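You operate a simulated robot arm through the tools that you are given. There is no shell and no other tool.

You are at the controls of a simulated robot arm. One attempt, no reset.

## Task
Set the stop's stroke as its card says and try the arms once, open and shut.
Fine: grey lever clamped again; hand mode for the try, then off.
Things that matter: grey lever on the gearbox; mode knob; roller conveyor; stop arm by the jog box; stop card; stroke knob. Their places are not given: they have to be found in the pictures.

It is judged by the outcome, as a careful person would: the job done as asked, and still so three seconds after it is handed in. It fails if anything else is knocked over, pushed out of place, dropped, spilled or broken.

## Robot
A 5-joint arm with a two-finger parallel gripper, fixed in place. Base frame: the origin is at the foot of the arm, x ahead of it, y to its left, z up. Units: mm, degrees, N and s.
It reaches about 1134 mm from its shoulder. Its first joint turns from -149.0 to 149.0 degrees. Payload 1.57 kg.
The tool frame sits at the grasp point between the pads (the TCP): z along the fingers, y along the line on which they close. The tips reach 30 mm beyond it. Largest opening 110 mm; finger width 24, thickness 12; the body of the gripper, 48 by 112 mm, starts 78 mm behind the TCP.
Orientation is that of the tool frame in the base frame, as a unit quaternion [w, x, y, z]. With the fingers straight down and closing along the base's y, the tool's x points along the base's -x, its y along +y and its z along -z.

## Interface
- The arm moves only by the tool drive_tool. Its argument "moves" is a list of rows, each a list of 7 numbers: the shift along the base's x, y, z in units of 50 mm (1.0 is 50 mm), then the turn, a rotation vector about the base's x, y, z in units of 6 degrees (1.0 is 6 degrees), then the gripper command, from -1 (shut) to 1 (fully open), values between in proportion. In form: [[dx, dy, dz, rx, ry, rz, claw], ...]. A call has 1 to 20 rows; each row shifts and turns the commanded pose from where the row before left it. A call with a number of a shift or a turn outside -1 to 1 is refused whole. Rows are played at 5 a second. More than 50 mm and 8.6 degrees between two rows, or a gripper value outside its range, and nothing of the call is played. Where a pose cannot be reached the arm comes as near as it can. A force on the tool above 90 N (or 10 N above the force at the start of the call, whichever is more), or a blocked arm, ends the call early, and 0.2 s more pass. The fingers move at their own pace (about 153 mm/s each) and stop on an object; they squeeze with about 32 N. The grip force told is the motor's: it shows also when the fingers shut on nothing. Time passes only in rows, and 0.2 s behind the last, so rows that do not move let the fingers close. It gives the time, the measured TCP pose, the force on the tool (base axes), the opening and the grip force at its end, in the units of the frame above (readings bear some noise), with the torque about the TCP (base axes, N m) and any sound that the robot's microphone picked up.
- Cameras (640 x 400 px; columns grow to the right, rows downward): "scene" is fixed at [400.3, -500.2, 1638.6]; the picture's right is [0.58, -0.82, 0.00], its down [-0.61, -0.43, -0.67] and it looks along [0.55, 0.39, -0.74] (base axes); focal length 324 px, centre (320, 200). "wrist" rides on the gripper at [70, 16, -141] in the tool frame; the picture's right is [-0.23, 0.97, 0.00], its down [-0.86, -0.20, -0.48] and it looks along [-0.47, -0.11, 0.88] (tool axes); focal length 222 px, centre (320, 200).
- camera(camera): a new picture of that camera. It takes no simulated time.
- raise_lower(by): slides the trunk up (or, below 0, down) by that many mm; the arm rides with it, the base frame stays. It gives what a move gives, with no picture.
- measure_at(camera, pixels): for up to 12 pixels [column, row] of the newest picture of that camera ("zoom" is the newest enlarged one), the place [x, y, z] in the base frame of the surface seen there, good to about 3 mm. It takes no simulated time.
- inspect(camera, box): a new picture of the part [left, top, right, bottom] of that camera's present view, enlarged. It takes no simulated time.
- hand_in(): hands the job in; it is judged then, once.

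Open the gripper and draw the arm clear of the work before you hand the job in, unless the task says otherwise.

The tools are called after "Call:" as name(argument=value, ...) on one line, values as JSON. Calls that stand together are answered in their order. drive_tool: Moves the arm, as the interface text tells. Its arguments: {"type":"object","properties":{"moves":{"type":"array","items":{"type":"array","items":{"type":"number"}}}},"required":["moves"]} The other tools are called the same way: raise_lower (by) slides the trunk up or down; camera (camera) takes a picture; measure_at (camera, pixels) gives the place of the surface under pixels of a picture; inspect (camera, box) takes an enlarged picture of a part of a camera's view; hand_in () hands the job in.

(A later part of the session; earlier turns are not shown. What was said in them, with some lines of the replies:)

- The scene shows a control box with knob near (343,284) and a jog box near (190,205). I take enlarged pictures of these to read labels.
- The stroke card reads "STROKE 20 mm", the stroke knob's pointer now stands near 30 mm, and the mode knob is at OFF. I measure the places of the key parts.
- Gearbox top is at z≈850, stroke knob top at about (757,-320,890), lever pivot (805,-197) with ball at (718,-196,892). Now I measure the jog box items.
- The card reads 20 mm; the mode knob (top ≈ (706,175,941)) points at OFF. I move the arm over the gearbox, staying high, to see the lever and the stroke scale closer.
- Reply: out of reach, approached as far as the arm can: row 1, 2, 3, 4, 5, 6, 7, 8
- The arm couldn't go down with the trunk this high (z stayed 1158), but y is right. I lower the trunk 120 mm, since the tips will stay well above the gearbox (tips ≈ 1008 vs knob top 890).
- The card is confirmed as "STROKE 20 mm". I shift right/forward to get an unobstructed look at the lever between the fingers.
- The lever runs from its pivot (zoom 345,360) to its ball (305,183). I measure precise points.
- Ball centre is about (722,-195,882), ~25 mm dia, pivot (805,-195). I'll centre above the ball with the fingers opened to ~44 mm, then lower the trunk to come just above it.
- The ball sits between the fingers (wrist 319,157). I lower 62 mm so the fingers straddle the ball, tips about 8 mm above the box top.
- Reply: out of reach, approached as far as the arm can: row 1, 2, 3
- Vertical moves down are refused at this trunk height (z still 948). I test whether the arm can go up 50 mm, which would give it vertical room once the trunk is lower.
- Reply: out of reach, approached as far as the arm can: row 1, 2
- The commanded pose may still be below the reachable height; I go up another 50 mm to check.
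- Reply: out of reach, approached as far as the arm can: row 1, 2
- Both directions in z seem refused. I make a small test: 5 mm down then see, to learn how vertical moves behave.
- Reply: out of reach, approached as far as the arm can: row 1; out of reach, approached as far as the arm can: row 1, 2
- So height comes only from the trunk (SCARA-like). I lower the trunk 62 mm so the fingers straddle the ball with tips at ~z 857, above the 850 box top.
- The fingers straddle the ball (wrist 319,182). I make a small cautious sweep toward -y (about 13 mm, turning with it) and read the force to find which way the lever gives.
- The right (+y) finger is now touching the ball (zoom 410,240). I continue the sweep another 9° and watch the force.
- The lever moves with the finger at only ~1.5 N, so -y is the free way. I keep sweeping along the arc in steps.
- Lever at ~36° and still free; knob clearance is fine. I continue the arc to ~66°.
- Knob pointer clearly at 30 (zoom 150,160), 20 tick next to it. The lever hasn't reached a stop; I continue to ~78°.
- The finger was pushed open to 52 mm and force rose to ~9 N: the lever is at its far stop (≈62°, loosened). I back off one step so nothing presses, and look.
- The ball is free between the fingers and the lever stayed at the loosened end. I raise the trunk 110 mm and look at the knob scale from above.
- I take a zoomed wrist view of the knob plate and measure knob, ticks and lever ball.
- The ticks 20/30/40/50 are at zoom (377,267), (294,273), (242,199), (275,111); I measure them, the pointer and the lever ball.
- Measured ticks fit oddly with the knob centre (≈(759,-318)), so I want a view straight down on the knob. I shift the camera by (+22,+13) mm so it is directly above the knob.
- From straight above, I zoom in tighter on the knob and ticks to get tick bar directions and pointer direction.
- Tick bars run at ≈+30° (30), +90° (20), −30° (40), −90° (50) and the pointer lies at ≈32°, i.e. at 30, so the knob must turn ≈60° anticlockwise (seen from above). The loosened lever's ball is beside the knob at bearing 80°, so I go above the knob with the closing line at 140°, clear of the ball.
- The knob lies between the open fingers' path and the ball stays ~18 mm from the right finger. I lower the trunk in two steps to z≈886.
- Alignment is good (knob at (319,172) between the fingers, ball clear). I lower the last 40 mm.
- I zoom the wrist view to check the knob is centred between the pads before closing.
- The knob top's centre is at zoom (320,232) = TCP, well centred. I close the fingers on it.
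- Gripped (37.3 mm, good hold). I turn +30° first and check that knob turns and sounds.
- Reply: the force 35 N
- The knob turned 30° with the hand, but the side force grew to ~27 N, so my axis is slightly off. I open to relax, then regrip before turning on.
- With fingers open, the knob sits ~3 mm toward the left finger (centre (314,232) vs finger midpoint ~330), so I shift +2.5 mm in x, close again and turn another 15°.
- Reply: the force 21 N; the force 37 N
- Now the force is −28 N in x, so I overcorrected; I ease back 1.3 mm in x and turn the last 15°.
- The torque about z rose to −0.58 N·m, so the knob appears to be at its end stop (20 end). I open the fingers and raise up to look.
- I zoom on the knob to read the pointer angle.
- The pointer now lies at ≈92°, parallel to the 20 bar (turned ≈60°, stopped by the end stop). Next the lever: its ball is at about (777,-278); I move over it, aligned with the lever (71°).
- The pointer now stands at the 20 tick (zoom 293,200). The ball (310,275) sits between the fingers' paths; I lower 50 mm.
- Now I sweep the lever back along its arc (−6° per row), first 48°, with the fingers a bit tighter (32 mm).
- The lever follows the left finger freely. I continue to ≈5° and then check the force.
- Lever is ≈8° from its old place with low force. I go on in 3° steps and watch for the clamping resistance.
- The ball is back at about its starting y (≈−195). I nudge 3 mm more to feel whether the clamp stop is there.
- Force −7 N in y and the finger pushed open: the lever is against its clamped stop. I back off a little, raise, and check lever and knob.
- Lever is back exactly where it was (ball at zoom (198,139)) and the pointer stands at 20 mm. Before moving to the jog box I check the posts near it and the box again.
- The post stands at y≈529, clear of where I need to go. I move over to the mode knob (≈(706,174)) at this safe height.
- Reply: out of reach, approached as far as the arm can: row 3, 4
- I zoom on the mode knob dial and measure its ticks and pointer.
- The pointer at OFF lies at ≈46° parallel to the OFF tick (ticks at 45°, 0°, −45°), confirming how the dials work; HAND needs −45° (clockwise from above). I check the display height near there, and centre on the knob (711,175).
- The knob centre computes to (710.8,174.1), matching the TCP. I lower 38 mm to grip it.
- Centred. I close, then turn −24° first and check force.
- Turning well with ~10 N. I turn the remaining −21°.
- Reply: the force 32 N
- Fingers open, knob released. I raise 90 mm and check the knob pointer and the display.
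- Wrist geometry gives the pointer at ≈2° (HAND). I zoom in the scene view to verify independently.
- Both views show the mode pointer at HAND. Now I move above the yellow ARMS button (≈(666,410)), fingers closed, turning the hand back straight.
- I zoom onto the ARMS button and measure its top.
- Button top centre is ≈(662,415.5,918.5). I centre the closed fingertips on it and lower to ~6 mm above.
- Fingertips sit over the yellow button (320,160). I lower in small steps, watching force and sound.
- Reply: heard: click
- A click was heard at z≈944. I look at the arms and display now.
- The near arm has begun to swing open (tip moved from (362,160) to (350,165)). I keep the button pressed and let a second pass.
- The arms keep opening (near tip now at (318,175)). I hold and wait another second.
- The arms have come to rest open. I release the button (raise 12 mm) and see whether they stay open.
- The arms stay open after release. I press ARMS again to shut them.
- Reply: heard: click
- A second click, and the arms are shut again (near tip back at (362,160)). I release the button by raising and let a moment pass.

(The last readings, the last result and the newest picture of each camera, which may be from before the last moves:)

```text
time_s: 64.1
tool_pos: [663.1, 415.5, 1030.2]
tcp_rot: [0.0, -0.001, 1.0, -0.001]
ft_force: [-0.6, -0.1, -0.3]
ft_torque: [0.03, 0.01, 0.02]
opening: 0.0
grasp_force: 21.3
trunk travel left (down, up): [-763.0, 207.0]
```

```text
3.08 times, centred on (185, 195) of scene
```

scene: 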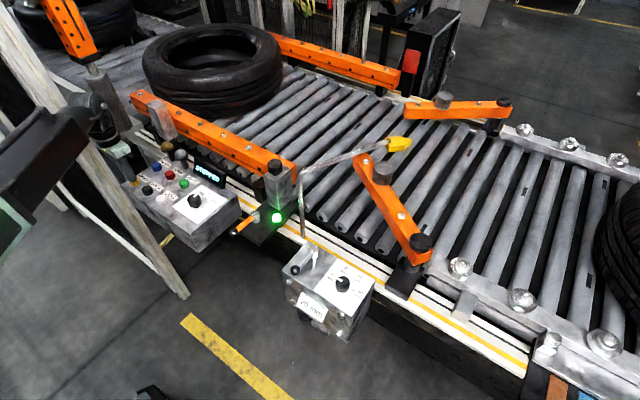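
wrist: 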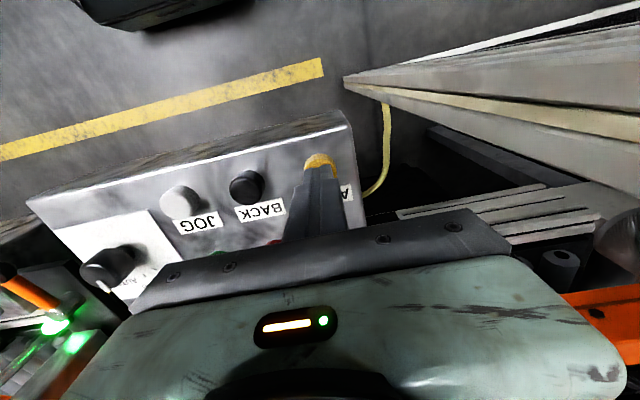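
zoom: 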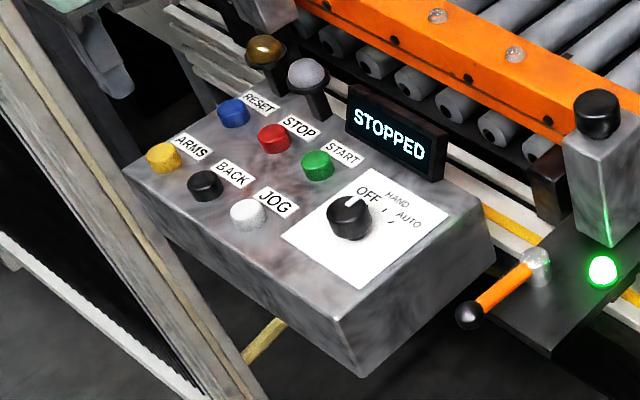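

Arms are shut and the button has popped back. Now back to the mode knob to turn it to OFF: I move above (712,175) with the hand at −22°.

Call:
drive_tool(moves=[[0.163, -0.8, 0, 0, 0, -0.625, -0.5], [0.163, -0.8, 0, 0, 0, -0.625, 0.1], [0.163, -0.8, 0, 0, 0, -0.625, 0.1], [0.163, -0.8, 0, 0, 0, -0.625, 0.1], [0.163, -0.8, 0, 0, 0, -0.625, 0.1], [0.163, -0.8, 0, 0, 0, -0.625, 0.1], [0, 0, 0, 0, 0, 0, 0.1]])

Call:
raise_lower(by=-50)

Call:
inspect(camera="wrist", box=[250, 100, 390, 220])

```text
time_s: 65.7
tool_pos: [712.6, 174.4, 1029.2]
tcp_rot: [0.0, 0.195, 0.981, 0.0]
ft_force: [-0.3, 0.7, -0.6]
ft_torque: [-0.02, 0.0, -0.02]
opening: 60.4
grasp_force: 0.1
trunk travel left (down, up): [-763.0, 207.0]
```

```text
time_s: 66.6
tool_pos: [712.6, 176.5, 978.6]
tcp_rot: [-0.001, 0.195, 0.981, 0.0]
ft_force: [-0.4, -0.4, -0.2]
ft_torque: [-0.01, -0.01, -0.01]
opening: 60.5
grasp_force: 0.0
trunk travel left (down, up): [-713.0, 257.0]
```

```text
3.33 times, centred on (320, 160) of wrist
```

zoom: 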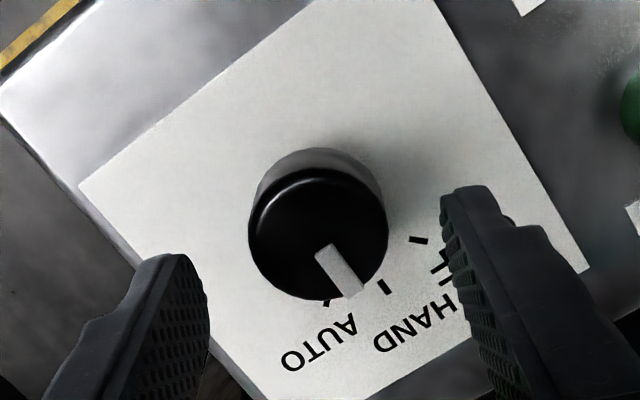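

The knob is centred along the closing line; I shift ~1.5 mm in −x and lower 39 mm to grip.

Call:
drive_tool(moves=[[-0.035, 0.012, 0, 0, 0, 0, 0.1], [0, 0, 0, 0, 0, 0, 0.1]])

Call:
raise_lower(by=-39)

Call:
drive_tool(moves=[[0, 0, 0, 0, 0, 0, -0.3], [0, 0, 0, 0, 0, 0, -1], [0, 0, 0, 0, 0, 0, -1]])

Call:
inspect(camera="wrist", box=[250, 130, 390, 240])

```text
time_s: 67.2
tool_pos: [712.2, 175.1, 980.4]
tcp_rot: [0.0, 0.194, 0.981, 0.0]
ft_force: [-0.1, -0.2, -0.1]
ft_torque: [-0.01, 0.0, 0.01]
opening: 60.6
grasp_force: 0.0
trunk travel left (down, up): [-713.0, 257.0]
```

```text
time_s: 68.1
tool_pos: [711.1, 175.1, 941.8]
tcp_rot: [0.001, 0.194, 0.981, 0.0]
ft_force: [0.0, 0.1, 0.9]
ft_torque: [0.0, 0.02, -0.02]
opening: 60.4
grasp_force: 0.0
trunk travel left (down, up): [-674.0, 296.0]
```

```text
time_s: 68.9
tool_pos: [711.5, 174.9, 941.0]
tcp_rot: [0.0, 0.195, 0.981, 0.001]
ft_force: [-0.6, -0.7, 0.1]
ft_torque: [-0.03, 0.12, 0.01]
opening: 37.9
grasp_force: 43.8
trunk travel left (down, up): [-674.0, 296.0]
```

```text
3.64 times, centred on (320, 185) of wrist
```

zoom: 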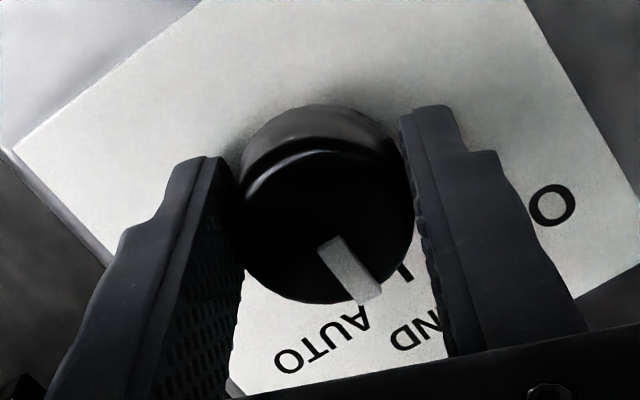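

Gripped with almost no side force. I turn +45° back to OFF in two halves.

Call:
drive_tool(moves=[[0, 0, 0, 0, 0, 0.94, -1], [0, 0, 0, 0, 0, 0.94, -1], [0, 0, 0, 0, 0, 0.94, -1], [0, 0, 0, 0, 0, 0.94, -1], [0, 0, 0, 0, 0, 0, -1]])

Call:
drive_tool(moves=[[0, 0, 0, 0, 0, 0.94, -1], [0, 0, 0, 0, 0, 0.94, -1], [0, 0, 0, 0, 0, 0.94, -1], [0, 0, 0, 0, 0, 0.94, -1], [0, 0, 0, 0, 0, 0, -1]])

Call:
inspect(camera="wrist", box=[250, 130, 390, 240])

```text
time_s: 70.1
tool_pos: [711.9, 174.1, 941.3]
tcp_rot: [0.001, -0.001, 1.0, 0.0]
ft_force: [-4.7, -3.0, -5.5]
ft_torque: [-0.28, -0.09, -0.02]
opening: 37.7
grasp_force: 43.4
trunk travel left (down, up): [-674.0, 296.0]
```

```text
time_s: 71.3
tool_pos: [712.5, 174.4, 940.4]
tcp_rot: [0.001, -0.197, 0.98, 0.0]
ft_force: [-6.4, -12.5, -7.7]
ft_torque: [-0.42, -0.1, 0.0]
opening: 37.8
grasp_force: 43.6
trunk travel left (down, up): [-674.0, 296.0]
```

```text
3.64 times, centred on (320, 185) of wrist
```

zoom: 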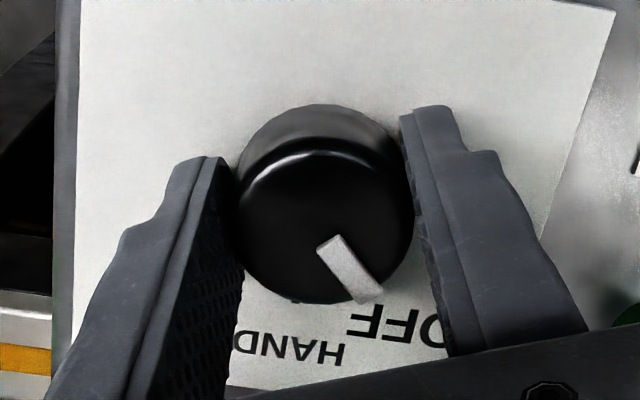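

The knob turned with the hand and points at OFF again. I open the fingers, raise up and verify.

Call:
drive_tool(moves=[[0, 0, 0, 0, 0, 0, -0.1], [0, 0, 0, 0, 0, 0, 0.1], [0, 0, 0, 0, 0, 0, 0.1]])

Call:
raise_lower(by=90)

Call:
inspect(camera="wrist", box=[240, 80, 400, 210])

Call:
inspect(camera="scene", box=[175, 175, 235, 225])

```text
time_s: 72.1
tool_pos: [712.9, 175.3, 939.4]
tcp_rot: [0.0, -0.197, 0.98, -0.001]
ft_force: [-0.1, 0.2, 0.8]
ft_torque: [-0.01, 0.0, -0.02]
opening: 60.4
grasp_force: 0.1
trunk travel left (down, up): [-674.0, 296.0]
```

```text
time_s: 73.3
tool_pos: [712.0, 175.7, 1030.1]
tcp_rot: [0.0, -0.197, 0.98, 0.0]
ft_force: [0.1, 0.3, 0.3]
ft_torque: [-0.01, -0.03, -0.01]
opening: 60.6
grasp_force: 0.1
trunk travel left (down, up): [-764.0, 206.0]
```

```text
3.08 times, centred on (320, 145) of wrist
```

zoom: 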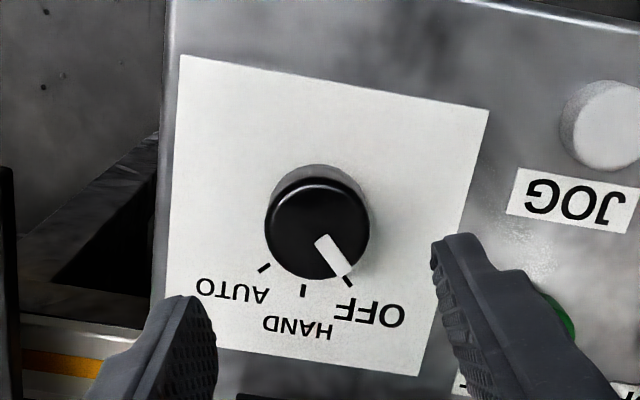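

```text
8.00 times, centred on (205, 200) of scene
```

zoom: 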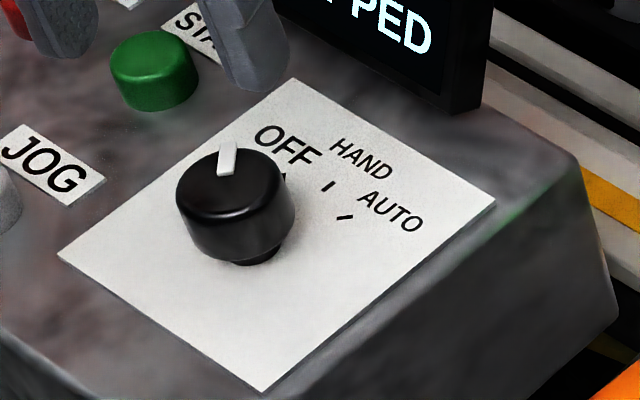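

The pointer is at OFF in both views. I zoom tighter to measure the angle precisely.

Call:
inspect(camera="wrist", box=[295, 125, 345, 185])

Call:
inspect(camera="scene", box=[180, 185, 210, 215])

```text
6.67 times, centred on (320, 155) of wrist
```

zoom: 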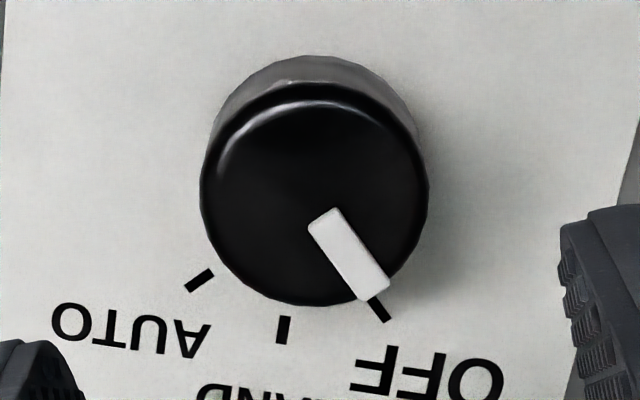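

```text
13.33 times, centred on (195, 200) of scene
```

zoom: 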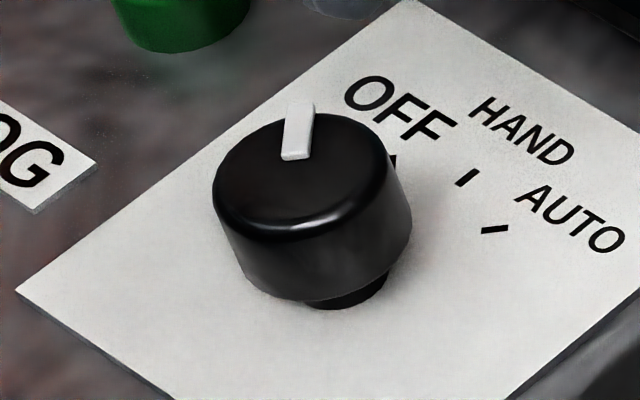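

I take the same scene zoom as at the start to compare the pointer with its original OFF position.

Call:
inspect(camera="scene", box=[110, 140, 250, 255])

```text
3.48 times, centred on (180, 198) of scene
```

zoom: 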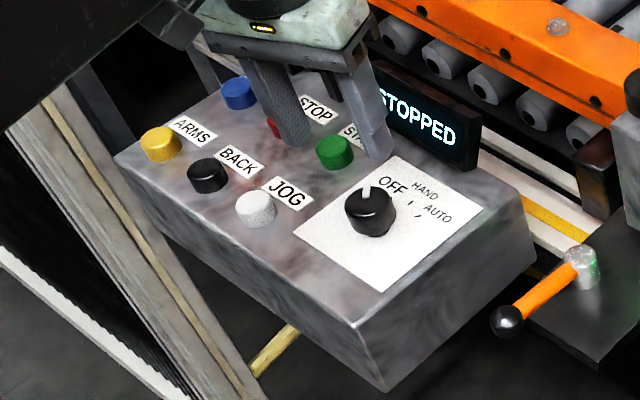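

The OFF pointer matches the start picture. I also verify the stroke knob and lever closely once more.

Call:
inspect(camera="scene", box=[325, 262, 365, 302])

Call:
inspect(camera="scene", box=[270, 230, 390, 345])

```text
10.00 times, centred on (345, 282) of scene
```

zoom: 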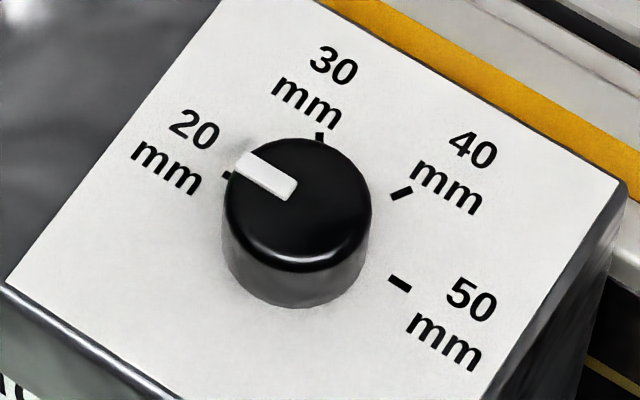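

```text
3.48 times, centred on (330, 288) of scene
```

zoom: 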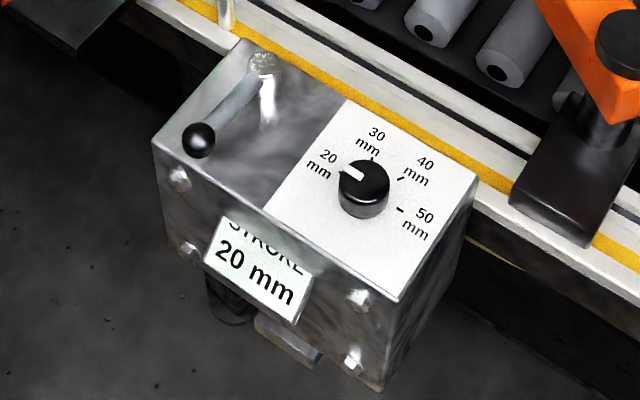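

The stroke pointer is exactly along the 20 tick and the lever is back in its clamped place. I open the gripper and raise the arm clear.

Call:
raise_lower(by=130)

Call:
drive_tool(moves=[[0, -0.5, 0, 0, 0, -0.9, 1], [0, -0.5, 0, 0, 0, -0.9, 1], [0, -0.5, 0, 0, 0, -0.9, 1], [0, -0.5, 0, 0, 0, -0.9, 1], [0, 0, 0, 0, 0, 0, 1]])

Call:
camera(camera="scene")

Call:
camera(camera="wrist")

```text
time_s: 74.9
tool_pos: [711.6, 175.0, 1159.8]
tcp_rot: [0.0, -0.197, 0.98, 0.0]
ft_force: [-0.4, 0.8, 0.6]
ft_torque: [-0.01, 0.0, 0.01]
opening: 60.5
grasp_force: 0.1
trunk travel left (down, up): [-894.0, 76.0]
```

```text
time_s: 76.1
tool_pos: [710.4, 74.4, 1160.8]
tcp_rot: [0.0, -0.008, 1.0, -0.001]
ft_force: [0.0, -1.0, -0.3]
ft_torque: [0.02, 0.0, 0.01]
opening: 110.1
grasp_force: 0.2
trunk travel left (down, up): [-894.0, 76.0]
```

```text
taken
```

scene: 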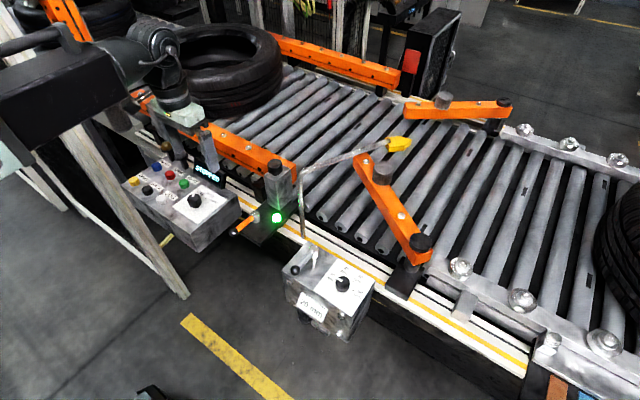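

```text
taken
```

wrist: 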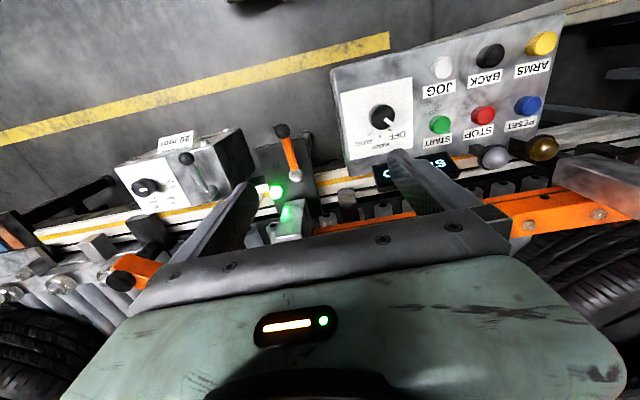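

The pictures show the stroke at 20 mm, the grey lever clamped, the arms shut after one open-and-shut try, and the mode knob at OFF. The gripper is open and the arm is clear, so I hand the job in.

Call:
hand_in()

```text
The job is handed in.
```

The stop's stroke is set to 20 mm as its card says, and the arms were tried once, open and shut. The job is handed in, but the hand-in reply did not say whether it passed.

- **Stroke:** I loosened the grey lever, turned the stroke knob from 30 mm to 20 mm, and swung the lever back until it met its clamped stop. In the scene view the pointer lies along the 20 tick and the lever is where it started.
- **Arms:** With the mode knob at HAND, one press of ARMS opened them and they stayed open on release. A second press shut them.
- **Mode knob:** It is back at OFF and matches its position in the first picture.
- **Surroundings:** The last pictures show nothing else moved, the display still reads STOPPED, and the arm is raised clear with the gripper open.
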